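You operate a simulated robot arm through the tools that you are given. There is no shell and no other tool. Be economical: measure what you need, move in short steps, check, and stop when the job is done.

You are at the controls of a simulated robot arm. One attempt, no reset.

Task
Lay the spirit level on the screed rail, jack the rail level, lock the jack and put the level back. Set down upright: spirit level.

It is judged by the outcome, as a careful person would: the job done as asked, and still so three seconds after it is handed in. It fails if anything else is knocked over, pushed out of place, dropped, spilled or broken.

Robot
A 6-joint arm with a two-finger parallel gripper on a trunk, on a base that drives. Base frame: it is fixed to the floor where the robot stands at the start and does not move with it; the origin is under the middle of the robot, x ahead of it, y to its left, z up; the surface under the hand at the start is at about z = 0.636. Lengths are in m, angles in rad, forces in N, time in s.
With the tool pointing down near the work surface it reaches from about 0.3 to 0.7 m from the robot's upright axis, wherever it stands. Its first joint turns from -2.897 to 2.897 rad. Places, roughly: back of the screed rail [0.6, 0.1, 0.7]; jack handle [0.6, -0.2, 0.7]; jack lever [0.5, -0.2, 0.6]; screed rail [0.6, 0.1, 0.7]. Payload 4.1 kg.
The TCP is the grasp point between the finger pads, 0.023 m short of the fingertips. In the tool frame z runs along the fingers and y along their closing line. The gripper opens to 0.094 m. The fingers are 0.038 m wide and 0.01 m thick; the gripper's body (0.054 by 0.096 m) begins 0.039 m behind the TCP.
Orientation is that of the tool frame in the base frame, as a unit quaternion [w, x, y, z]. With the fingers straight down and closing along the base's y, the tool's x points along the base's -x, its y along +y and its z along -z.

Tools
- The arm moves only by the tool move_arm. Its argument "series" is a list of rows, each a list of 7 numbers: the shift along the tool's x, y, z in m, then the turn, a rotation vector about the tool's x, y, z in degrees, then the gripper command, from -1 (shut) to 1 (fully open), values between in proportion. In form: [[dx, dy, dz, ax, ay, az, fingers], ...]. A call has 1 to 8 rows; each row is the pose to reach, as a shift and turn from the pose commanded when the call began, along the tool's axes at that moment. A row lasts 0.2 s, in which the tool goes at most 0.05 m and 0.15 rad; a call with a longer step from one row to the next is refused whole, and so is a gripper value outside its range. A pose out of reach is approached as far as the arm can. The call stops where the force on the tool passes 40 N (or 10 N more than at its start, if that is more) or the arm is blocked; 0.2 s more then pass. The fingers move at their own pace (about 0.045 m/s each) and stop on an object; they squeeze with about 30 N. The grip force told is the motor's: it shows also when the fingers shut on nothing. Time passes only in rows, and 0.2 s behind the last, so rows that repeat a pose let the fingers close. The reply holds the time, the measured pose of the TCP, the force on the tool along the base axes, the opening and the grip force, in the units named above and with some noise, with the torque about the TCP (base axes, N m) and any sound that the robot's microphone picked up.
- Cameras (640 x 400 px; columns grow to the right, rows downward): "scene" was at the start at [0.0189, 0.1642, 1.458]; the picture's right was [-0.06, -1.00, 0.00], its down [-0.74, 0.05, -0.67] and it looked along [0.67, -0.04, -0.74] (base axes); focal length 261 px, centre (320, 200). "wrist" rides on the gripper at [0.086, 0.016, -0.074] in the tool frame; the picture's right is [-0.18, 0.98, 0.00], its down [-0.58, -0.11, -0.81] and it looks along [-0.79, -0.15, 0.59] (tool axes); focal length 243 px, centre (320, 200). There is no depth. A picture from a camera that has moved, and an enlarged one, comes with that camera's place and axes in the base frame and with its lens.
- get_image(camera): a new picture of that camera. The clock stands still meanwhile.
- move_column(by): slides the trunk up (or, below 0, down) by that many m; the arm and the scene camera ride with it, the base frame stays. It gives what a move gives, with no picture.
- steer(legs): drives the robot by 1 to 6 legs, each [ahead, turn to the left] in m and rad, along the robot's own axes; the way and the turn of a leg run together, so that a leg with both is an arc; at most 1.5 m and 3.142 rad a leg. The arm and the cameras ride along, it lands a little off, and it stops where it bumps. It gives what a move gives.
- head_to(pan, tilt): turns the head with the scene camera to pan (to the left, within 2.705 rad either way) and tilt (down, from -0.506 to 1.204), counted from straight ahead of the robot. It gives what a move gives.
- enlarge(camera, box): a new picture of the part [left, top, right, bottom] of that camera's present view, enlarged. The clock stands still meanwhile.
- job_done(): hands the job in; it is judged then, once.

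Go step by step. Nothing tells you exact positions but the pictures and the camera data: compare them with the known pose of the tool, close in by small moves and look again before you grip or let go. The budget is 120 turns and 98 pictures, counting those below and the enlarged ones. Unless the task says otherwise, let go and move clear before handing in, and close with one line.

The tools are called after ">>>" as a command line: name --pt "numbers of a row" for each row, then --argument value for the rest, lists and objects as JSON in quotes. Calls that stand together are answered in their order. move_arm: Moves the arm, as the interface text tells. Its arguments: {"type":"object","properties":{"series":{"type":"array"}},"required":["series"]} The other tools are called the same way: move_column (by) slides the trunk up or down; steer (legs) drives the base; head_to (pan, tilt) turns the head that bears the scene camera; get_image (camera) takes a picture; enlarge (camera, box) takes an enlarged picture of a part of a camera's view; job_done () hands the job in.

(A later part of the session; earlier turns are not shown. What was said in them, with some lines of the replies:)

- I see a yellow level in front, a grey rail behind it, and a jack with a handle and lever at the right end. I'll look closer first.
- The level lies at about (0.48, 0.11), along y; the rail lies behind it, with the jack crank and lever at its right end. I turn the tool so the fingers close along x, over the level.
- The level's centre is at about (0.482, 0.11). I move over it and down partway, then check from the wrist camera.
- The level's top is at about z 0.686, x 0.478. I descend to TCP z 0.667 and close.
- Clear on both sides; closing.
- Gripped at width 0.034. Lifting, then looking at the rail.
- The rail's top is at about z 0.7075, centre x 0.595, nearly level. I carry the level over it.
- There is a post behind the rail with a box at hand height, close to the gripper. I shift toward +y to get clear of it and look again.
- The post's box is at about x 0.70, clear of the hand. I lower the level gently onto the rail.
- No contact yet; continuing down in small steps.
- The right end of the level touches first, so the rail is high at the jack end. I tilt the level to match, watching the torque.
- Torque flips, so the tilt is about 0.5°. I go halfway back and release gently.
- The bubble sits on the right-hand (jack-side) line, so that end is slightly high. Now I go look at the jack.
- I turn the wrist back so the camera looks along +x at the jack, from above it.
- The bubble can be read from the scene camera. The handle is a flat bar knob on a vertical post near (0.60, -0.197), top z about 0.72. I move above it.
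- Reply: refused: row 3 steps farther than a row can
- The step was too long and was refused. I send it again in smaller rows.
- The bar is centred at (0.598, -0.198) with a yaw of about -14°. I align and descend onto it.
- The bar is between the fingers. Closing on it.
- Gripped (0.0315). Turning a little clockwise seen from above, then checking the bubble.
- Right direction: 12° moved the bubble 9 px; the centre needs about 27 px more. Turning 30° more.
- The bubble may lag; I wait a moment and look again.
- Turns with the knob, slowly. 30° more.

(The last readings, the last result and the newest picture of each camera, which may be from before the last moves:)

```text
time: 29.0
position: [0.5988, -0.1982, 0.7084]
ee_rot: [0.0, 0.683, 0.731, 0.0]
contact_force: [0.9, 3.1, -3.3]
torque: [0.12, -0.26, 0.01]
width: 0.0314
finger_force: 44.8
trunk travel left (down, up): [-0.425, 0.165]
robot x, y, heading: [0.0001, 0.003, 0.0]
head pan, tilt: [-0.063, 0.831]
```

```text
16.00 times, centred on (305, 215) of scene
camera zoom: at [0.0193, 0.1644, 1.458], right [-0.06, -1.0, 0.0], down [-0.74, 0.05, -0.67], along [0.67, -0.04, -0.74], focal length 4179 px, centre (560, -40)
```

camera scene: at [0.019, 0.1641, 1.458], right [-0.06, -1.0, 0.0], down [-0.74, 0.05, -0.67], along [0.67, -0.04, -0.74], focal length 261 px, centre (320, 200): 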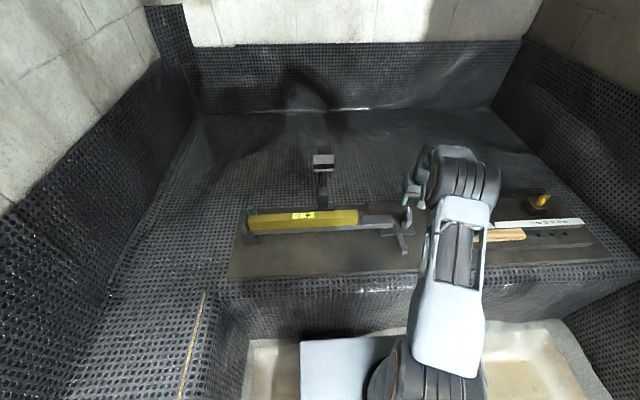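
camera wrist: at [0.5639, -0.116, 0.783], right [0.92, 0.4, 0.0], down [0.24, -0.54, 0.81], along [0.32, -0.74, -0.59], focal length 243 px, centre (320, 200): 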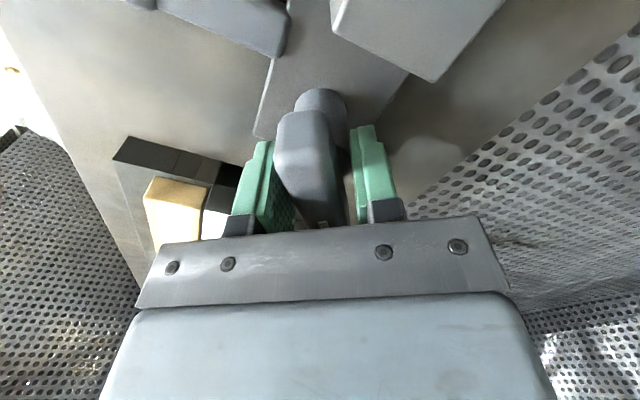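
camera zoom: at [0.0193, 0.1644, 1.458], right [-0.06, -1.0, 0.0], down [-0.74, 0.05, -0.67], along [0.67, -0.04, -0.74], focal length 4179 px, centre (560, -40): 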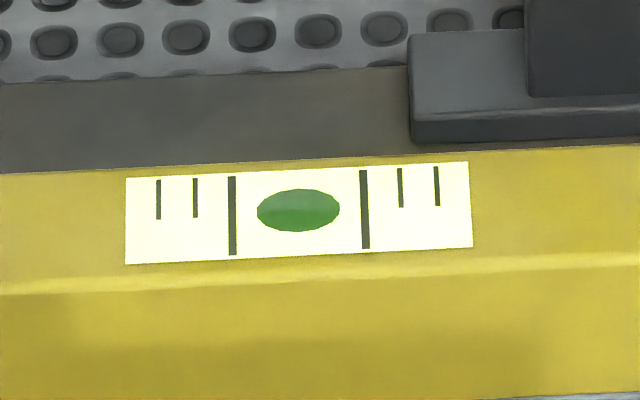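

The bubble is centred exactly. I release the handle and rise.

>>> move_arm --pt "0 0 0 0 0 0 0.3" --pt "0 0 0 0 0 0 0.3" --pt "0 0 0 0 0 0 0.3" --pt "0 0 -0.03 0 0 0 0.3" --pt "0 0 -0.07 0 0 0 0.3" --pt "0 0 -0.11 0 0 0 0.3"

>>> enlarge --camera "scene" --box '[290, 207, 320, 223]'

>>> get_image --camera "wrist"

```text
time: 30.4
position: [0.5979, -0.1977, 0.8185]
ee_rot: [-0.001, 0.682, 0.731, -0.001]
contact_force: [-0.2, 0.6, -0.9]
torque: [0.03, -0.02, 0.04]
width: 0.061
finger_force: 0.1
trunk travel left (down, up): [-0.425, 0.165]
robot x, y, heading: [-0.0026, -0.0044, -0.004]
head pan, tilt: [-0.063, 0.831]
```

```text
16.00 times, centred on (305, 215) of scene
camera zoom: at [0.0189, 0.1642, 1.4579], right [-0.06, -1.0, 0.0], down [-0.74, 0.05, -0.67], along [0.67, -0.04, -0.74], focal length 4179 px, centre (560, -40)
```

zoom: 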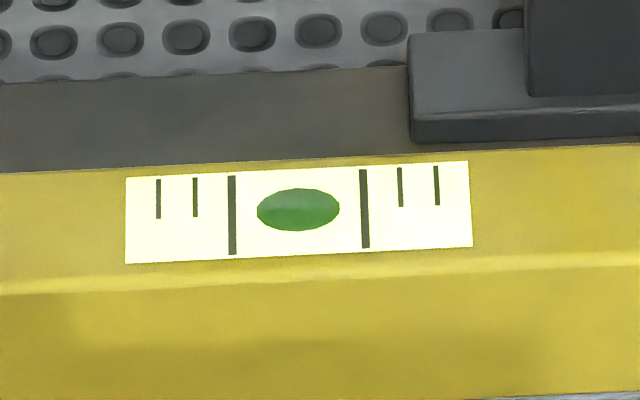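

```text
56 pictures are left
camera wrist: at [0.6092, -0.1101, 0.8935], right [0.99, -0.12, 0.0], down [-0.07, -0.59, 0.81], along [-0.09, -0.8, -0.59], focal length 243 px, centre (320, 200)
```

wrist: 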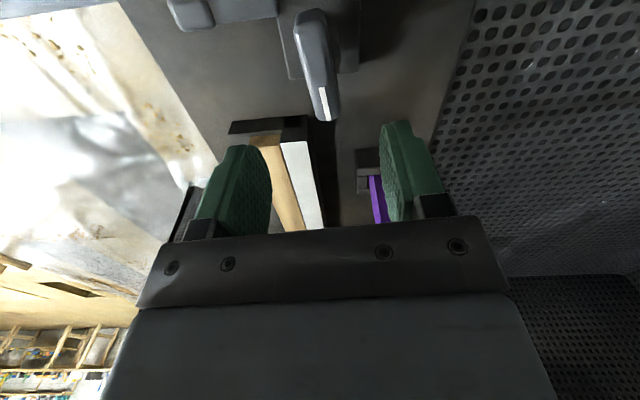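

Still centred after release. Next the lock lever: I turn the wrist back and view it from close up.

>>> move_arm --pt "0.005 -0.02 -0.01 0 0 -8 0.3" --pt "0.01 -0.04 -0.02 0 0 -16 0.3" --pt "0.02 -0.06 -0.03 0 0 -24 0.3" --pt "0.03 -0.08 -0.03 0 0 -32 0.3" --pt "0.035 -0.1 -0.03 0 0 -40 0.3" --pt "0.04 -0.12 -0.03 0 0 -48 0.3" --pt "0.047 -0.135 -0.03 0 0 -56 0.3" --pt "0.047 -0.135 -0.03 0 0 -64 0.3"

>>> move_arm --pt "0 0 0 0 0 -8 0.3" --pt "0 0 0 0 0 -16 0.3" --pt "0 0 0 0 0 -22 0.3"

>>> get_image --camera "wrist"

>>> enlarge --camera "scene" --box '[370, 195, 450, 265]'

```text
time: 32.2
position: [0.4603, -0.1603, 0.8485]
ee_rot: [0.0, 0.19, 0.982, 0.0]
contact_force: [-0.5, -0.6, -0.3]
torque: [-0.01, 0.03, 0.0]
width: 0.0611
finger_force: 0.0
trunk travel left (down, up): [-0.425, 0.165]
robot x, y, heading: [0.0037, -0.0009, 0.003]
head pan, tilt: [-0.063, 0.831]
```

```text
time: 33.0
position: [0.4609, -0.1604, 0.8487]
ee_rot: [0.0, -0.001, 1.0, -0.001]
contact_force: [-0.6, 0.7, 1.1]
torque: [0.0, 0.04, 0.02]
width: 0.0608
finger_force: 0.0
trunk travel left (down, up): [-0.425, 0.165]
robot x, y, heading: [-0.0024, -0.0023, 0.001]
head pan, tilt: [-0.063, 0.831]
```

```text
55 pictures are left
camera wrist: at [0.3742, -0.1436, 0.923], right [0.18, 0.98, 0.0], down [0.58, -0.11, 0.81], along [0.79, -0.15, -0.59], focal length 243 px, centre (320, 200)
```

wrist: 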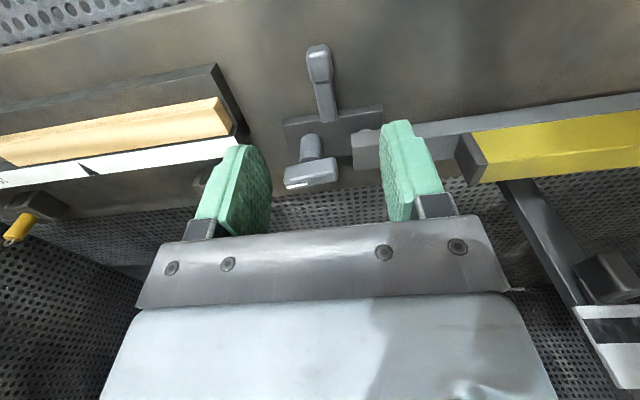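

```text
5.71 times, centred on (410, 230) of scene
camera zoom: at [0.0189, 0.1642, 1.458], right [-0.06, -1.0, 0.0], down [-0.74, 0.05, -0.67], along [0.67, -0.04, -0.74], focal length 1492 px, centre (-194, 29)
```

zoom: 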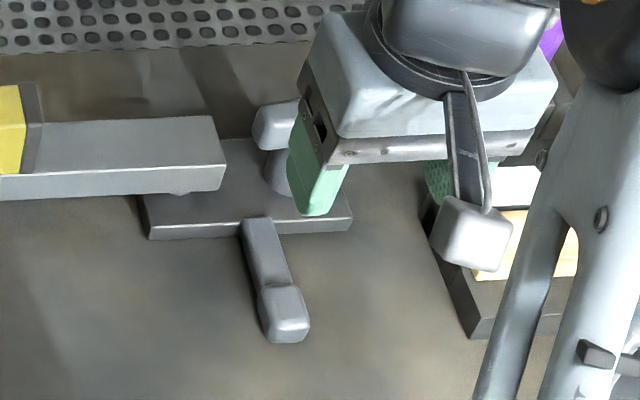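

>>> enlarge --camera "wrist" --box '[260, 20, 400, 220]'

```text
2.00 times, centred on (330, 120) of wrist
camera zoom: at [0.3742, -0.1436, 0.923], right [0.18, 0.98, 0.0], down [0.58, -0.11, 0.81], along [0.79, -0.15, -0.59], focal length 485 px, centre (300, 360)
```

zoom: 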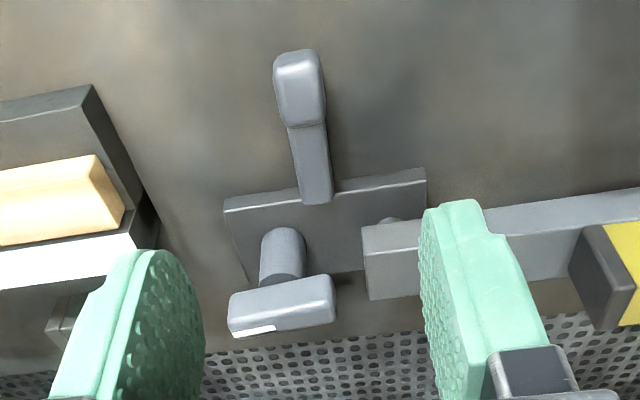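

The lever runs from a pivot at (0.56, -0.168) to a tip near (0.49, -0.163), z about 0.65. I lower the open fingers around its grip end.

>>> move_arm --pt "-0.02 -0.004 0.03 0 0 0 0.3" --pt "-0.042 -0.004 0.06 0 0 0 0.3" --pt "-0.042 -0.004 0.1 0 0 0 0.3" --pt "-0.042 -0.004 0.14 0 0 0 0.3"

>>> get_image --camera "wrist"

```text
time: 34.0
position: [0.5025, -0.1648, 0.7091]
ee_rot: [0.0, 0.0, 1.0, 0.0]
contact_force: [-0.4, -1.0, 0.9]
torque: [0.02, -0.02, -0.01]
width: 0.0612
finger_force: 0.1
trunk travel left (down, up): [-0.425, 0.165]
robot x, y, heading: [-0.0016, -0.0005, 0.0]
head pan, tilt: [-0.063, 0.831]
```

```text
52 pictures are left
camera wrist: at [0.4163, -0.1479, 0.7825], right [0.18, 0.98, 0.0], down [0.58, -0.11, 0.81], along [0.79, -0.15, -0.59], focal length 243 px, centre (320, 200)
```

wrist: 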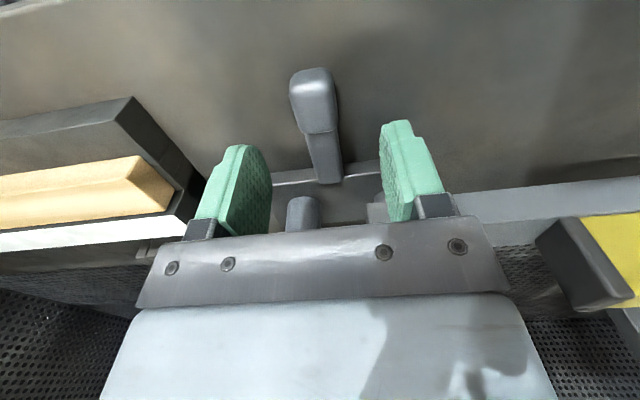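

>>> move_arm --pt "0.006 -0.001 0.02 0 0 0 0.3" --pt "0.006 -0.001 0.035 0 0 0 0.3" --pt "0.006 -0.001 0.043 0 0 0 0.3"

>>> move_arm --pt "0 0 0 0 0 0 -1" --pt "0 0 0 0 0 0 -1" --pt "0 0 0 0 0 0 -1" --pt "0 0 0 0 0 0 -1" --pt "0 0 0 0 0 0 -1"

>>> get_image --camera "wrist"

```text
time: 34.8
position: [0.4966, -0.1665, 0.6655]
ee_rot: [0.0, 0.0, 1.0, 0.0]
contact_force: [0.4, -0.7, -0.5]
torque: [-0.01, 0.02, 0.01]
width: 0.0613
finger_force: 0.0
trunk travel left (down, up): [-0.425, 0.165]
robot x, y, heading: [-0.0015, 0.0003, 0.001]
head pan, tilt: [-0.063, 0.831]
```

```text
time: 36.0
position: [0.4971, -0.1672, 0.666]
ee_rot: [0.001, 0.0, 1.0, 0.0]
contact_force: [-3.0, -18.9, -2.2]
torque: [-0.35, 0.06, -0.99]
width: 0.0255
finger_force: 44.7
trunk travel left (down, up): [-0.425, 0.165]
robot x, y, heading: [0.0008, -0.0014, -0.002]
head pan, tilt: [-0.063, 0.831]
```

```text
51 pictures are left
camera wrist: at [0.4103, -0.15, 0.7401], right [0.19, 0.98, 0.0], down [0.58, -0.11, 0.81], along [0.79, -0.15, -0.59], focal length 243 px, centre (320, 200)
```

wrist: 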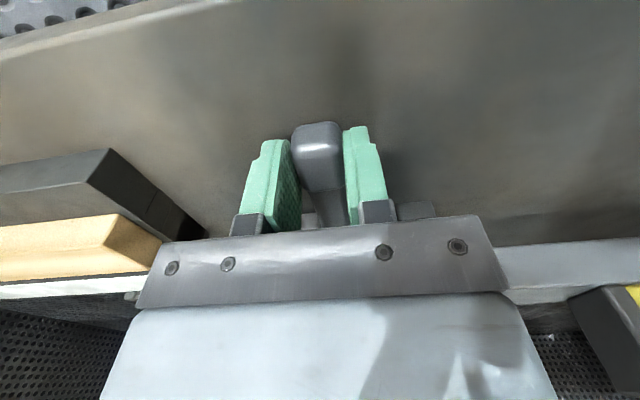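

The lever resists sideways, and I was slightly off centre. I relax that by 2 mm and test whether it lifts.

>>> move_arm --pt "0 -0.002 0 0 0 0 -1" --pt "0 -0.003 0 0 0 0 -1"

>>> move_arm --pt "0 0 -0.003 0 0 0 -1" --pt "0 0 -0.006 0 0 0 -1"

```text
time: 36.6
position: [0.4971, -0.1676, 0.6664]
ee_rot: [0.0, -0.002, 1.0, 0.0]
contact_force: [-2.0, 1.3, 2.3]
torque: [0.13, -1.13, 0.03]
width: 0.0256
finger_force: 44.3
trunk travel left (down, up): [-0.425, 0.165]
robot x, y, heading: [0.0017, -0.0026, 0.005]
head pan, tilt: [-0.063, 0.831]
```

```text
time: 37.2
position: [0.4961, -0.1682, 0.6666]
ee_rot: [-0.003, -0.002, 1.0, 0.0]
contact_force: [10.6, 1.2, -26.6]
torque: [-0.09, -1.11, 0.03]
width: 0.0256
finger_force: 45.6
trunk travel left (down, up): [-0.425, 0.165]
robot x, y, heading: [-0.0017, 0.0002, 0.002]
head pan, tilt: [-0.063, 0.831]
stopped in row 2: the force on the tool passed its limit at 41 N (the readings are from after the stop); the commanded pose is now the measured one
```

It doesn't lift, so it must swing about a vertical axis. I test a swing toward -y with matching rotation.

>>> move_arm --pt "0 0 0.0 0 0 0 -1" --pt "0 -0.0045 0.0 0 0 -4 -1" --pt "-0.0006 -0.009 0.0 0 0 -8 -1"

```text
time: 38.0
position: [0.4968, -0.1756, 0.6666]
ee_rot: [-0.005, -0.071, 0.997, 0.002]
contact_force: [15.5, -1.0, -35.3]
torque: [-0.11, -0.5, -0.21]
width: 0.0254
finger_force: 44.6
trunk travel left (down, up): [-0.425, 0.165]
robot x, y, heading: [0.0009, 0.0038, 0.003]
head pan, tilt: [-0.063, 0.831]
```

It swings freely toward -y; +y was its stop. I ease the upward pull and continue the swing.

>>> move_arm --pt "0 0 0.003 0 0 0 -1" --pt "0 0 0.003 0 0 0 -1"

>>> enlarge --camera "scene" --box '[290, 207, 320, 223]'

```text
time: 38.6
position: [0.4969, -0.1763, 0.6659]
ee_rot: [-0.003, -0.071, 0.997, 0.001]
contact_force: [11.6, 0.7, -3.1]
torque: [-0.14, 1.28, -0.06]
width: 0.0256
finger_force: 45.1
trunk travel left (down, up): [-0.425, 0.165]
robot x, y, heading: [-0.0012, 0.0005, -0.003]
head pan, tilt: [-0.063, 0.831]
```

```text
16.00 times, centred on (305, 215) of scene
camera zoom: at [0.0201, 0.1642, 1.4584], right [-0.06, -1.0, 0.0], down [-0.74, 0.04, -0.67], along [0.67, -0.04, -0.74], focal length 4179 px, centre (560, -40)
```

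zoom: 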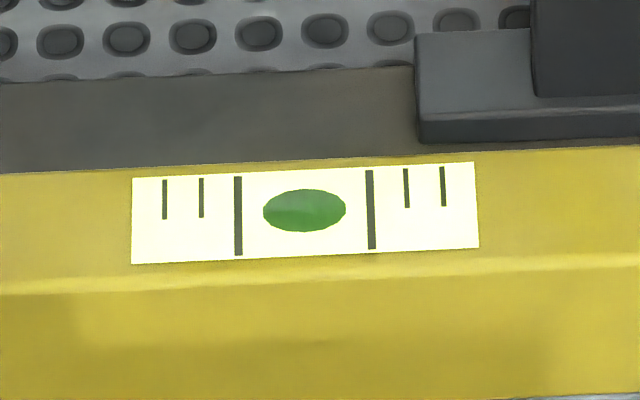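

>>> move_arm --pt "-0.0015 -0.0082 0.0 0 0 -7 -1" --pt "-0.003 -0.0162 0.0 0 0 -14 -1" --pt "-0.0055 -0.024 0.0 0 0 -21 -1" --pt "-0.0088 -0.0315 0.0 0 0 -28 -1"

>>> enlarge --camera "scene" --box '[370, 195, 450, 265]'

```text
time: 39.6
position: [0.5096, -0.2069, 0.6665]
ee_rot: [-0.003, -0.311, 0.95, 0.001]
contact_force: [3.5, 5.8, 15.1]
torque: [-0.41, 0.61, 0.17]
width: 0.0256
finger_force: 45.1
trunk travel left (down, up): [-0.425, 0.165]
robot x, y, heading: [0.0002, 0.0015, 0.001]
head pan, tilt: [-0.063, 0.831]
```

```text
5.71 times, centred on (410, 230) of scene
camera zoom: at [0.0179, 0.1651, 1.4581], right [-0.06, -1.0, 0.0], down [-0.74, 0.04, -0.68], along [0.67, -0.04, -0.74], focal length 1492 px, centre (-194, 29)
```

zoom: 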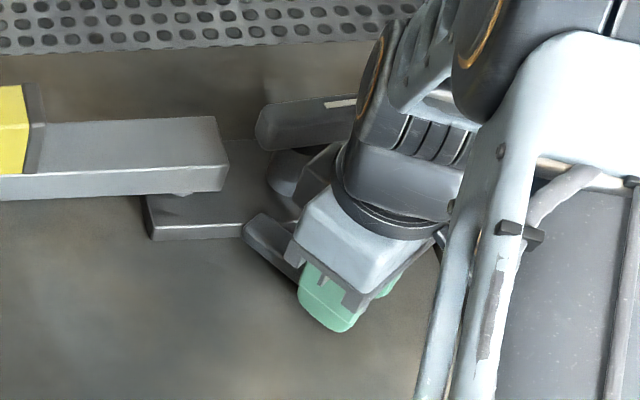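

Swung 36° freely. I continue a bit, watching for a stop and for clearance between the gripper body and the handle.

>>> move_arm --pt "-0.0003 -0.006 0.001 0 0 -5 -1" --pt "-0.0012 -0.0117 0.001 0 0 -10 -1"

>>> get_image --camera "wrist"

```text
time: 40.2
position: [0.5163, -0.2136, 0.6663]
ee_rot: [-0.002, -0.393, 0.919, 0.0]
contact_force: [-0.4, 10.5, 27.4]
torque: [-0.14, 0.38, 0.49]
width: 0.0253
finger_force: 44.9
trunk travel left (down, up): [-0.425, 0.165]
robot x, y, heading: [0.0004, -0.0008, 0.005]
head pan, tilt: [-0.063, 0.831]
```

```text
48 pictures are left
camera wrist: at [0.4452, -0.2649, 0.7413], right [-0.58, 0.81, 0.0], down [0.48, 0.34, 0.81], along [0.65, 0.47, -0.59], focal length 243 px, centre (320, 200)
```

wrist: 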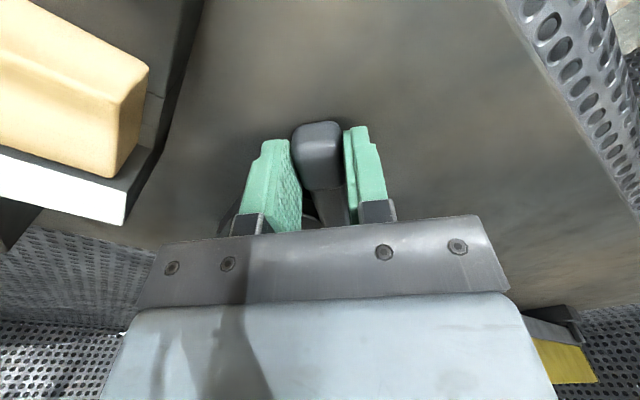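

>>> move_arm --pt "0 0 -0.0025 0 0 0 -1" --pt "-0.0003 -0.006 -0.0025 0 0 -5 -1" --pt "-0.0012 -0.0117 -0.0025 0 0 -10 -1"

```text
time: 41.0
position: [0.525, -0.2218, 0.6673]
ee_rot: [-0.003, -0.469, 0.883, 0.004]
contact_force: [-2.0, 14.8, 8.1]
torque: [-0.15, -0.14, -1.09]
width: 0.0256
finger_force: 44.9
trunk travel left (down, up): [-0.425, 0.165]
robot x, y, heading: [-0.0003, -0.0008, 0.005]
head pan, tilt: [-0.063, 0.831]
```

>>> enlarge --camera "scene" --box '[370, 190, 450, 260]'

>>> enlarge --camera "scene" --box '[290, 207, 320, 223]'

```text
5.71 times, centred on (410, 225) of scene
camera zoom: at [0.018, 0.1657, 1.4577], right [-0.06, -1.0, 0.0], down [-0.74, 0.04, -0.68], along [0.67, -0.04, -0.74], focal length 1492 px, centre (-194, 57)
```

zoom: 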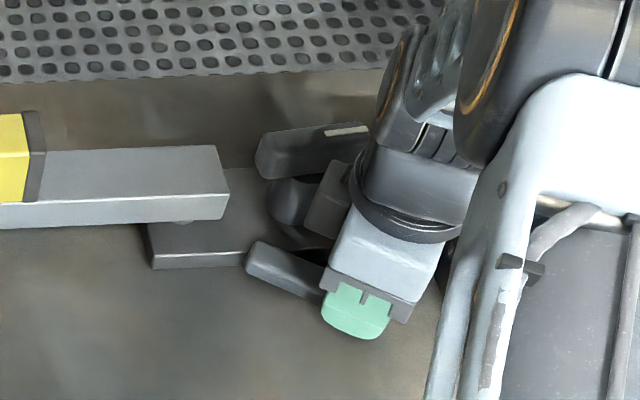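

```text
16.00 times, centred on (305, 215) of scene
camera zoom: at [0.018, 0.1657, 1.4577], right [-0.06, -1.0, 0.0], down [-0.74, 0.04, -0.68], along [0.67, -0.04, -0.74], focal length 4179 px, centre (560, -40)
```

zoom: 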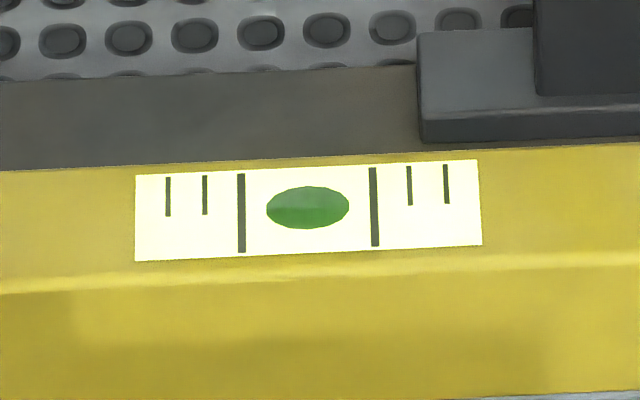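

Still level. The gripper body is getting close to the handle, so I release, rise, and will finish by pushing with closed fingers in a safer orientation.

>>> move_arm --pt "0 0 0 0 0 0 0.05" --pt "0 0 0 0 0 0 0.05" --pt "0 0 -0.03 0 0 0 0.05" --pt "0 0 -0.07 0 0 0 0.05" --pt "0.02 0 -0.11 0 0 0 0.05" --pt "0.05 0 -0.13 0 0 0 0.05"

>>> get_image --camera "wrist"

>>> enlarge --camera "scene" --box '[370, 190, 450, 260]'

```text
time: 42.5
position: [0.4985, -0.2637, 0.7982]
ee_rot: [-0.002, -0.47, 0.882, 0.003]
contact_force: [-0.7, -0.3, 0.7]
torque: [0.02, 0.0, -0.03]
width: 0.0493
finger_force: 0.1
trunk travel left (down, up): [-0.425, 0.165]
robot x, y, heading: [0.0017, -0.0031, -0.003]
head pan, tilt: [-0.063, 0.831]
```

```text
45 pictures are left
camera wrist: at [0.4371, -0.3261, 0.8725], right [-0.71, 0.7, 0.01], down [0.42, 0.42, 0.8], along [0.56, 0.58, -0.59], focal length 243 px, centre (320, 200)
```

wrist: 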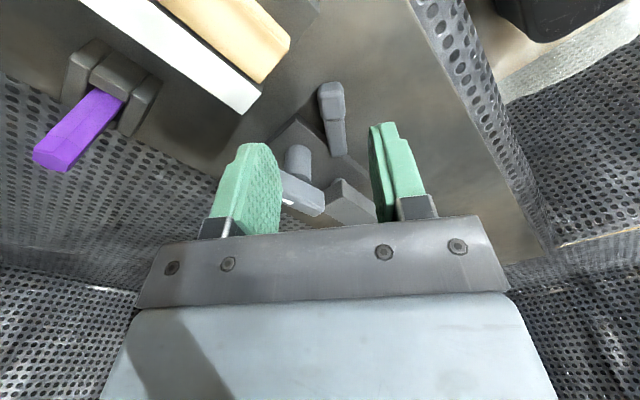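

```text
5.71 times, centred on (410, 225) of scene
camera zoom: at [0.0187, 0.1642, 1.458], right [-0.06, -1.0, 0.0], down [-0.74, 0.04, -0.67], along [0.67, -0.04, -0.74], focal length 1492 px, centre (-194, 57)
```

zoom: 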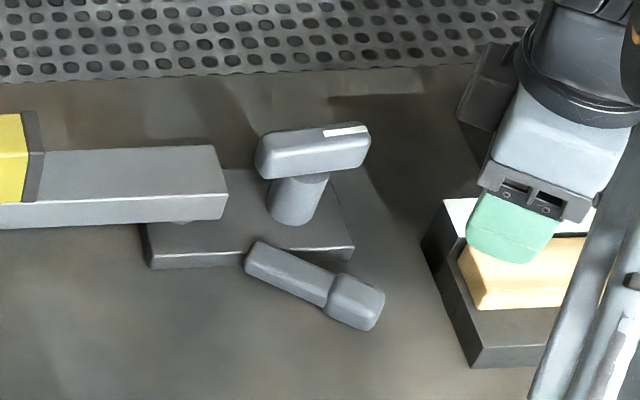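

The lever holds at about 56°. I turn the closed gripper square and place it on the lever's near side to push it to its end.

>>> move_arm --pt "-0.005 0.01 0 0 0 8 -1" --pt "-0.01 0.02 0 0 0 16 -1" --pt "-0.015 0.03 0 0 0 24 -1" --pt "-0.02 0.04 0 0 0 32 -1" --pt "-0.025 0.05 0 0 0 40 -1" --pt "-0.0355 0.0524 0 0 0 48 -1" --pt "-0.0355 0.0524 0.02 0 0 56 -1" --pt "-0.0355 0.0524 0.05 0 0 56 -1"

>>> get_image --camera "wrist"

>>> enlarge --camera "scene" --box '[370, 190, 450, 260]'

```text
time: 44.2
position: [0.4758, -0.206, 0.7481]
ee_rot: [-0.001, 0.0, 1.0, 0.0]
contact_force: [0.5, 0.0, -0.4]
torque: [-0.04, -0.05, -0.02]
width: 0.0001
finger_force: 30.1
trunk travel left (down, up): [-0.425, 0.165]
robot x, y, heading: [0.0007, 0.0023, 0.003]
head pan, tilt: [-0.063, 0.831]
```

```text
43 pictures are left
camera wrist: at [0.3891, -0.1881, 0.8227], right [0.18, 0.98, 0.0], down [0.58, -0.11, 0.8], along [0.79, -0.15, -0.6], focal length 243 px, centre (320, 200)
```

wrist: 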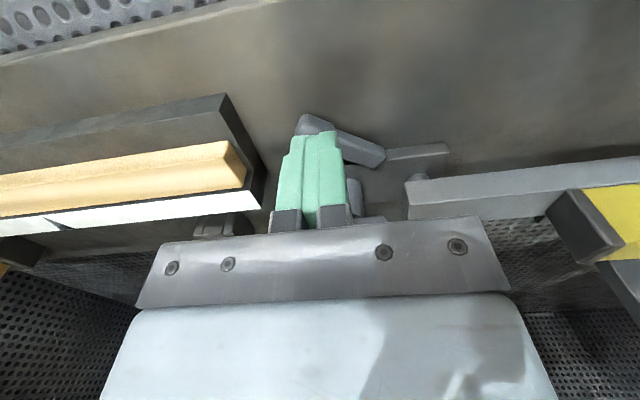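

```text
5.71 times, centred on (410, 225) of scene
camera zoom: at [0.0188, 0.1642, 1.4581], right [-0.06, -1.0, 0.0], down [-0.74, 0.04, -0.67], along [0.67, -0.04, -0.74], focal length 1492 px, centre (-194, 57)
```

zoom: 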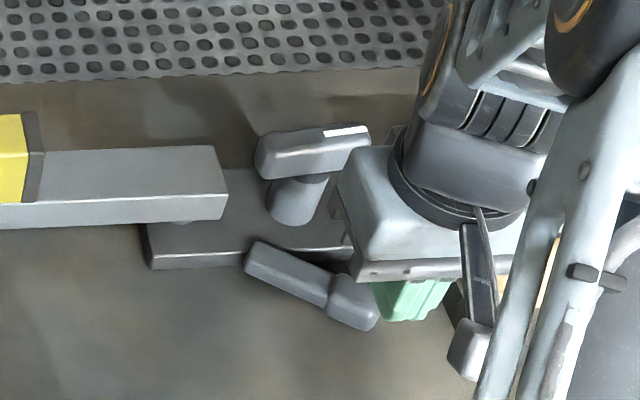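

Clear beside the lever. I descend and push along +x.

>>> move_arm --pt "0.004 -0.004 0.03 0 0 0 -1" --pt "0.004 -0.004 0.06 0 0 0 -1" --pt "0.004 -0.004 0.081 0 0 0 -1"

>>> move_arm --pt "-0.01 0 0 0 0 0 -1" --pt "-0.02 0 0 0 0 0 -1" --pt "-0.027 0 0 0 0 0 -1" --pt "-0.034 0 0 0 0 0 -1"

```text
time: 45.0
position: [0.4716, -0.2102, 0.6664]
ee_rot: [-0.003, 0.0, 1.0, 0.001]
contact_force: [0.4, -0.3, -0.7]
torque: [0.0, 0.02, 0.04]
width: 0.0
finger_force: 29.8
trunk travel left (down, up): [-0.425, 0.165]
robot x, y, heading: [0.0005, -0.001, 0.007]
head pan, tilt: [-0.063, 0.831]
```

```text
time: 46.0
position: [0.4934, -0.2082, 0.6642]
ee_rot: [-0.012, 0.001, 1.0, 0.005]
contact_force: [-11.7, 6.9, 10.4]
torque: [-0.08, -0.13, 0.03]
width: 0.0
finger_force: 29.4
trunk travel left (down, up): [-0.425, 0.165]
robot x, y, heading: [0.0009, -0.0, -0.001]
head pan, tilt: [-0.063, 0.831]
stopped in row 4: the force on the tool passed its limit at 45 N (the readings are from after the stop); the commanded pose is now the measured one
```

>>> enlarge --camera "scene" --box '[370, 190, 450, 260]'

>>> get_image --camera "wrist"

```text
5.71 times, centred on (410, 225) of scene
camera zoom: at [0.0167, 0.1653, 1.4581], right [-0.06, -1.0, 0.0], down [-0.74, 0.05, -0.68], along [0.67, -0.04, -0.74], focal length 1492 px, centre (-194, 57)
```

zoom: 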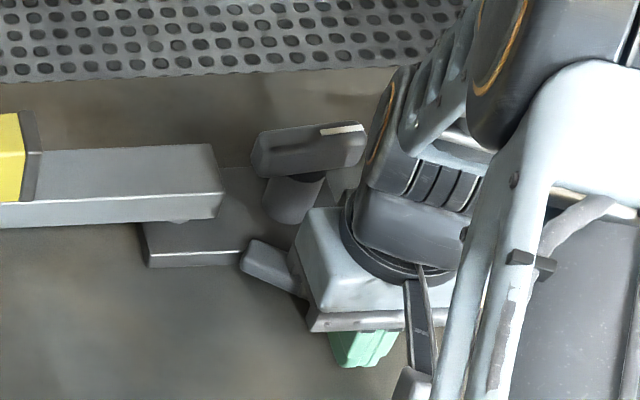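

```text
40 pictures are left
camera wrist: at [0.4086, -0.1922, 0.7415], right [0.19, 0.98, 0.01], down [0.6, -0.12, 0.79], along [0.78, -0.15, -0.61], focal length 243 px, centre (320, 200)
```

wrist: 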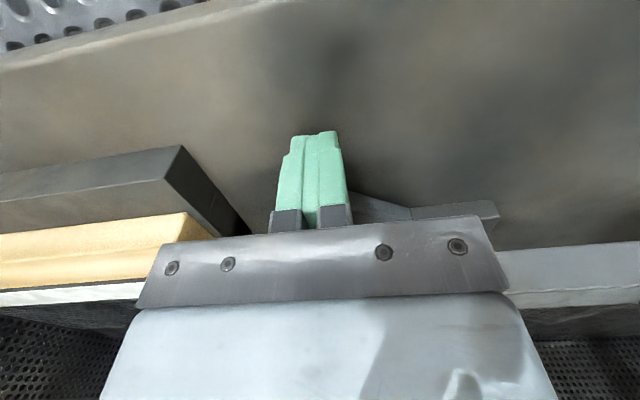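

It met a firm stop. I back off and look at the lever, handle and bubble.

>>> move_arm --pt "0.02 0 0 0 0 0 -1" --pt "0.035 0 -0.02 0 0 0 -1" --pt "0.045 0 -0.06 0 0 0 -1" --pt "0.055 0 -0.1 0 0 0 -1" --pt "0.055 0 -0.14 0 0 0 -1"

>>> enlarge --camera "scene" --box '[370, 190, 450, 260]'

>>> enlarge --camera "scene" --box '[290, 207, 320, 223]'

>>> get_image --camera "wrist"

```text
time: 47.2
position: [0.4415, -0.2099, 0.8057]
ee_rot: [-0.01, 0.002, 1.0, 0.005]
contact_force: [-0.5, -0.7, -0.7]
torque: [0.0, 0.01, 0.02]
width: 0.0
finger_force: 30.0
trunk travel left (down, up): [-0.425, 0.165]
robot x, y, heading: [0.001, -0.0007, -0.001]
head pan, tilt: [-0.063, 0.831]
```

```text
5.71 times, centred on (410, 225) of scene
camera zoom: at [0.0186, 0.1642, 1.4579], right [-0.06, -1.0, 0.0], down [-0.74, 0.05, -0.67], along [0.67, -0.04, -0.74], focal length 1492 px, centre (-194, 57)
```

zoom: 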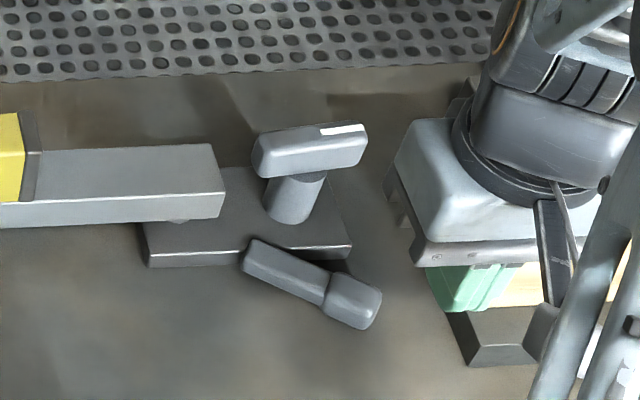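

```text
16.00 times, centred on (305, 215) of scene
camera zoom: at [0.0186, 0.1642, 1.4579], right [-0.06, -1.0, 0.0], down [-0.74, 0.05, -0.67], along [0.67, -0.04, -0.74], focal length 4179 px, centre (560, -40)
```

zoom: 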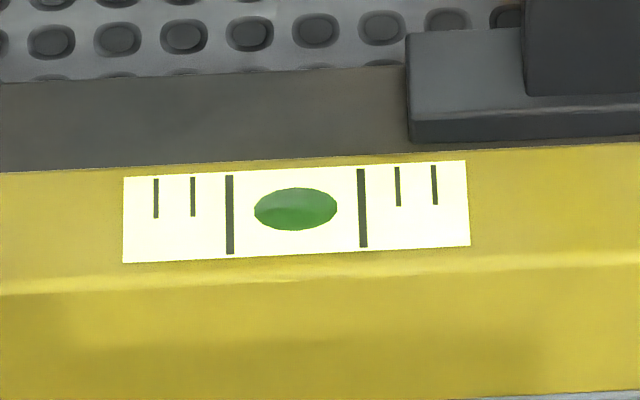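

```text
37 pictures are left
camera wrist: at [0.3575, -0.1936, 0.8823], right [0.19, 0.98, 0.0], down [0.6, -0.12, 0.79], along [0.78, -0.15, -0.61], focal length 243 px, centre (320, 200)
```

wrist: 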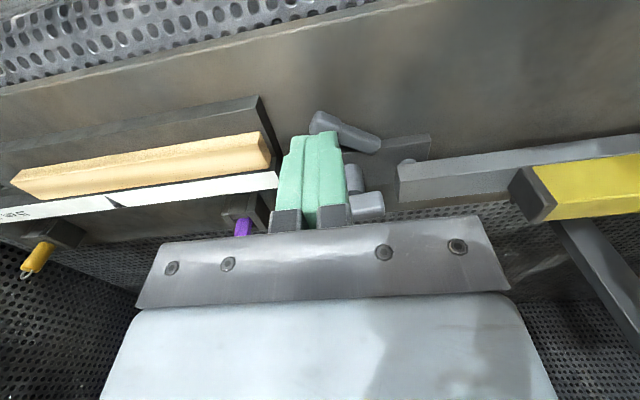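

The lever is at its end stop (locked), the bubble is still centred, and the handle hasn't moved. Now I go back for the level: straighten the tool, rise, turn and travel over it.

>>> move_arm --pt "0 0 -0.02 0.57 -1.15 0 -1" --pt "0 0 -0.05 0.57 -1.15 0 -1" --pt "0 0.02 -0.08 0.57 -1.15 0 -1" --pt "-0.01 0.06 -0.095 0.57 -1.15 0 -1" --pt "-0.02 0.1 -0.095 0.57 -1.15 0 -0.3" --pt "-0.03 0.14 -0.095 0.57 -1.15 0 0.3" --pt "-0.04 0.18 -0.095 0.57 -1.15 0 0.3"

>>> move_arm --pt "0 0.03 0 0 0 8 0.3" --pt "0 0.06 0 0 0 16 0.3" --pt "0 0.09 0 0 0 24 0.3" --pt "-0.01 0.12 0 0 0 32 0.3" --pt "-0.02 0.15 0 0 0 40 0.3" --pt "-0.03 0.18 0 0 0 48 0.3" --pt "-0.034 0.2137 0 0 0 56 0.3"

>>> move_arm --pt "0 0 0 0 0 8 0.3" --pt "0 0 0 0 0 16 0.3" --pt "0 0 0 0 0 24 0.3" --pt "0 0 0 0 0 32 0.3" --pt "0 0 0 0 0 34 0.3"

>>> get_image --camera "wrist"

```text
time: 48.8
position: [0.4844, -0.0318, 0.8997]
ee_rot: [0.0, 0.003, 1.0, 0.0]
contact_force: [0.4, 0.7, 0.1]
torque: [0.02, -0.01, 0.0]
width: 0.0611
finger_force: 0.1
trunk travel left (down, up): [-0.425, 0.165]
robot x, y, heading: [-0.0017, -0.0054, 0.004]
head pan, tilt: [-0.063, 0.831]
```

```text
time: 50.4
position: [0.5212, 0.1829, 0.8981]
ee_rot: [0.0, 0.471, 0.882, -0.001]
contact_force: [0.2, -0.8, 0.1]
torque: [-0.01, -0.02, -0.01]
width: 0.0612
finger_force: 0.0
trunk travel left (down, up): [-0.425, 0.165]
robot x, y, heading: [-0.0024, 0.0028, -0.006]
head pan, tilt: [-0.063, 0.831]
```

```text
time: 51.6
position: [0.5207, 0.182, 0.9001]
ee_rot: [0.0, 0.709, 0.705, 0.0]
contact_force: [-0.3, -0.4, 0.7]
torque: [0.0, -0.02, -0.03]
width: 0.0613
finger_force: 0.0
trunk travel left (down, up): [-0.425, 0.165]
robot x, y, heading: [0.0038, 0.0018, -0.001]
head pan, tilt: [-0.063, 0.831]
```

```text
36 pictures are left
camera wrist: at [0.5373, 0.2693, 0.9746], right [0.98, -0.19, 0.0], down [-0.11, -0.58, 0.81], along [-0.15, -0.79, -0.59], focal length 243 px, centre (320, 200)
```

wrist: 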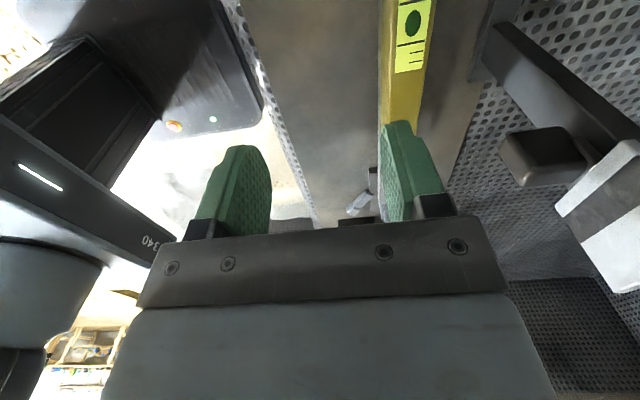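

>>> move_arm --pt "0 0.025 0.03 0 0 -0.3 0.3" --pt "0.001 0.05 0.06 0 0 -0.3 0.3" --pt "0.001 0.0745 0.08 0 0 -0.3 0.3" --pt "0.001 0.0745 0.11 0 0 -0.3 0.3"

>>> get_image --camera "wrist"

```text
time: 52.6
position: [0.5961, 0.1823, 0.79]
ee_rot: [0.001, 0.706, 0.708, -0.001]
contact_force: [0.2, -0.5, -0.6]
torque: [0.02, -0.01, -0.02]
width: 0.061
finger_force: 0.0
trunk travel left (down, up): [-0.425, 0.165]
robot x, y, heading: [0.0007, -0.0025, -0.0]
head pan, tilt: [-0.063, 0.831]
```

```text
35 pictures are left
camera wrist: at [0.6121, 0.2701, 0.8654], right [0.98, -0.18, 0.0], down [-0.11, -0.58, 0.81], along [-0.15, -0.79, -0.59], focal length 243 px, centre (320, 200)
```

wrist: 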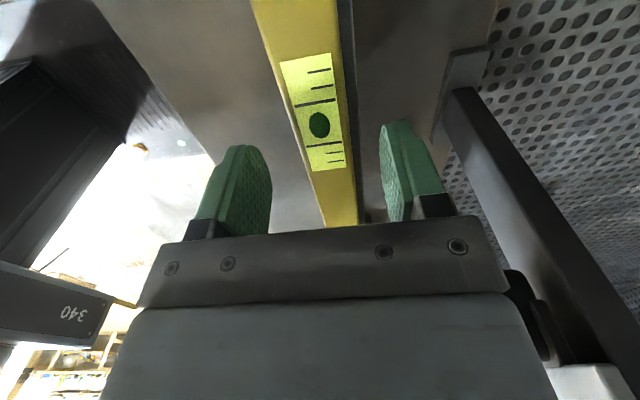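

>>> move_arm --pt "0.001 -0.001 0.03 0 0 0 0.3" --pt "0.001 -0.001 0.05 0 0 0 0.3" --pt "0.001 -0.001 0.0595 0 0 0 0.3"

>>> move_arm --pt "0 0 0 0 0 0 -1" --pt "0 0 0 0 0 0 -1" --pt "0 0 0 0 0 0 -1" --pt "0 0 0 0 0 0 -1"

```text
time: 53.4
position: [0.5949, 0.1843, 0.7321]
ee_rot: [0.001, 0.707, 0.708, -0.001]
contact_force: [0.1, 0.1, -0.4]
torque: [0.03, -0.01, -0.02]
width: 0.0613
finger_force: 0.0
trunk travel left (down, up): [-0.425, 0.165]
robot x, y, heading: [-0.0026, -0.0004, -0.001]
head pan, tilt: [-0.063, 0.831]
```

```text
time: 54.4
position: [0.5947, 0.1845, 0.7317]
ee_rot: [0.0, 0.706, 0.708, -0.001]
contact_force: [0.2, 0.2, -0.4]
torque: [0.21, -0.06, 0.03]
width: 0.0338
finger_force: 30.0
trunk travel left (down, up): [-0.425, 0.165]
robot x, y, heading: [0.0021, 0.0012, -0.0]
head pan, tilt: [-0.063, 0.831]
```

Gripped without shifting it. I lift and carry it back toward the starting spot.

>>> move_arm --pt "0 0 -0.01 0 0 0 -1" --pt "0 0 -0.03 0 0 0 -1" --pt "0 0 -0.05 0 0 0 -1" --pt "0 -0.04 -0.05 0 0 0 -1" --pt "0 -0.08 -0.05 0 0 0 -1" --pt "-0.03 -0.1155 -0.05 0 0 0 -1" --pt "-0.076 -0.1155 -0.05 0 0 0 -1"

>>> enlarge --camera "scene" --box '[230, 190, 410, 280]'

```text
time: 56.0
position: [0.4798, 0.107, 0.7801]
ee_rot: [0.0, 0.707, 0.708, 0.0]
contact_force: [-0.8, 0.3, -3.1]
torque: [0.0, -0.01, 0.0]
width: 0.0339
finger_force: 29.5
trunk travel left (down, up): [-0.425, 0.165]
robot x, y, heading: [-0.0005, -0.0004, -0.001]
head pan, tilt: [-0.063, 0.831]
```

```text
3.56 times, centred on (320, 235) of scene
camera zoom: at [0.0188, 0.1643, 1.458], right [-0.06, -1.0, 0.0], down [-0.74, 0.05, -0.67], along [0.67, -0.04, -0.74], focal length 929 px, centre (320, 76)
```

zoom: 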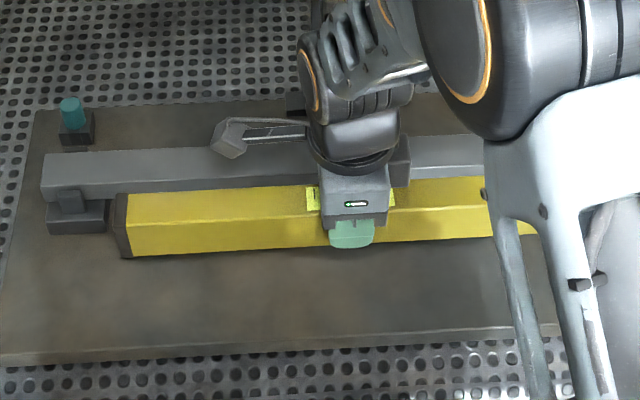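

Over its original place. Lowering.

>>> move_arm --pt "0 0 0.04 0 0 0 -1" --pt "0 0 0.08 0 0 0 -1" --pt "0 0 0.1 0 0 0 -1" --pt "0 0 0.105 0 0 0 -1" --pt "0 0 0.108 0 0 0 -1"

>>> move_arm --pt "0 0 0.001 0 0 0 -1" --pt "0 0 0.002 0 0 0 -1"

```text
time: 57.2
position: [0.4792, 0.1076, 0.6722]
ee_rot: [0.001, 0.707, 0.707, -0.001]
contact_force: [0.2, 0.1, -3.3]
torque: [0.0, -0.04, -0.03]
width: 0.0338
finger_force: 29.7
trunk travel left (down, up): [-0.425, 0.165]
robot x, y, heading: [-0.0001, 0.0001, 0.002]
head pan, tilt: [-0.063, 0.831]
```

```text
time: 57.8
position: [0.4788, 0.1073, 0.6696]
ee_rot: [0.001, 0.707, 0.708, 0.001]
contact_force: [0.1, 0.7, -3.8]
torque: [-0.01, 0.03, 0.02]
width: 0.0339
finger_force: 30.0
trunk travel left (down, up): [-0.425, 0.165]
robot x, y, heading: [-0.0007, -0.0028, -0.002]
head pan, tilt: [-0.063, 0.831]
```

>>> move_arm --pt "0 0 0.001 0 0 0 -1" --pt "0 0 0.0015 0 0 0 -1"

```text
time: 58.4
position: [0.4789, 0.1052, 0.6704]
ee_rot: [0.001, 0.707, 0.708, -0.002]
contact_force: [-1.4, -0.6, 6.4]
torque: [0.46, 0.16, 0.16]
width: 0.0339
finger_force: 30.4
trunk travel left (down, up): [-0.425, 0.165]
robot x, y, heading: [-0.0046, 0.0003, -0.005]
head pan, tilt: [-0.063, 0.831]
```

Contact. I open and rise clear.

>>> move_arm --pt "0 0 0 0 0 0 0.6" --pt "0 0 0 0 0 0 0.6" --pt "0 0 0 0 0 0 0.6" --pt "0 0 0 0 0 0 0.6"

>>> move_arm --pt "0 0 -0.03 0 0 0 0.6" --pt "0 0 -0.07 0 0 0 0.6" --pt "0 0 -0.11 0 0 0 0.6" --pt "0 0 -0.15 0 0 0 0.6" --pt "0 -0.03 -0.19 0 0 0 0.6" --pt "0 -0.07 -0.22 0 0 0 0.6" --pt "0 -0.1 -0.25 0 0 0 0.6"

>>> get_image --camera "scene"

>>> enlarge --camera "scene" --box '[220, 190, 460, 290]'

>>> get_image --camera "wrist"

```text
time: 59.4
position: [0.4789, 0.1067, 0.67]
ee_rot: [0.0, 0.707, 0.707, 0.0]
contact_force: [-0.1, -0.1, 1.0]
torque: [0.0, 0.0, -0.05]
width: 0.0751
finger_force: 0.2
trunk travel left (down, up): [-0.425, 0.165]
robot x, y, heading: [-0.0039, 0.0025, 0.0]
head pan, tilt: [-0.063, 0.831]
```

```text
time: 61.0
position: [0.3784, 0.1075, 0.9204]
ee_rot: [0.001, 0.707, 0.708, -0.001]
contact_force: [0.0, -0.1, 0.1]
torque: [-0.02, -0.02, 0.01]
width: 0.0749
finger_force: 0.0
trunk travel left (down, up): [-0.425, 0.165]
robot x, y, heading: [0.0015, -0.0012, -0.003]
head pan, tilt: [-0.063, 0.831]
```

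```text
33 pictures are left
camera scene: at [0.0185, 0.1643, 1.4579], right [-0.06, -1.0, 0.0], down [-0.74, 0.05, -0.67], along [0.67, -0.04, -0.74], focal length 261 px, centre (320, 200)
```

scene: 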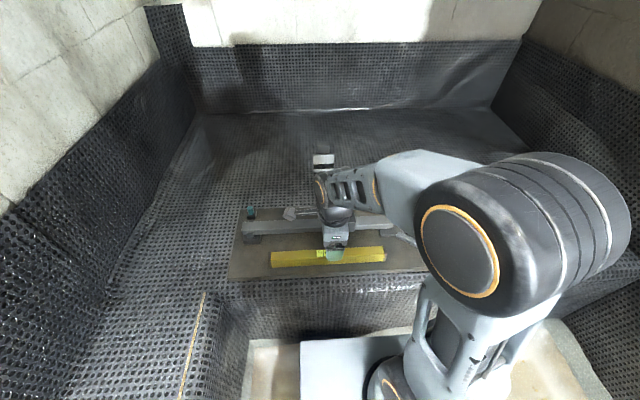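

```text
2.67 times, centred on (340, 240) of scene
camera zoom: at [0.0185, 0.1643, 1.4579], right [-0.06, -1.0, 0.0], down [-0.74, 0.05, -0.67], along [0.67, -0.04, -0.74], focal length 696 px, centre (267, 93)
```

zoom: 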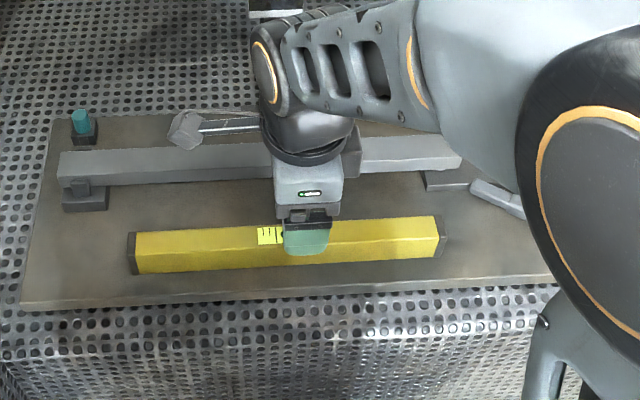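

```text
31 pictures are left
camera wrist: at [0.3942, 0.1951, 0.9948], right [0.98, -0.18, 0.0], down [-0.11, -0.58, 0.81], along [-0.15, -0.79, -0.59], focal length 243 px, centre (320, 200)
```

wrist: 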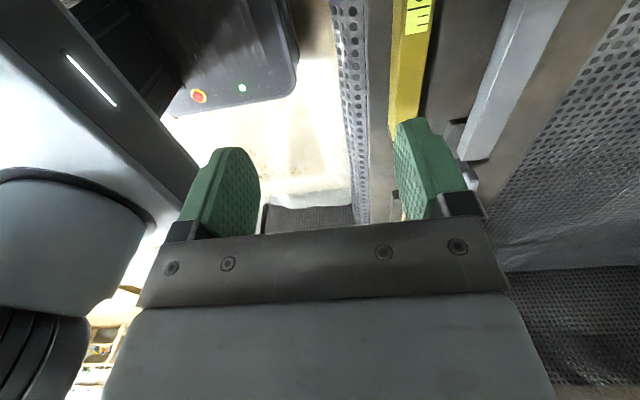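

The level is back in its original place, upright. The rail read level with the lever at its end stop, and the hand is clear, so I hand the job in.

>>> job_done

```text
The job is handed in.
```

The bubble read centred after I swung the lock lever to its stop. I didn't test the lock by turning the handle. The spirit level is back in its original place, upright, and the job is handed in.
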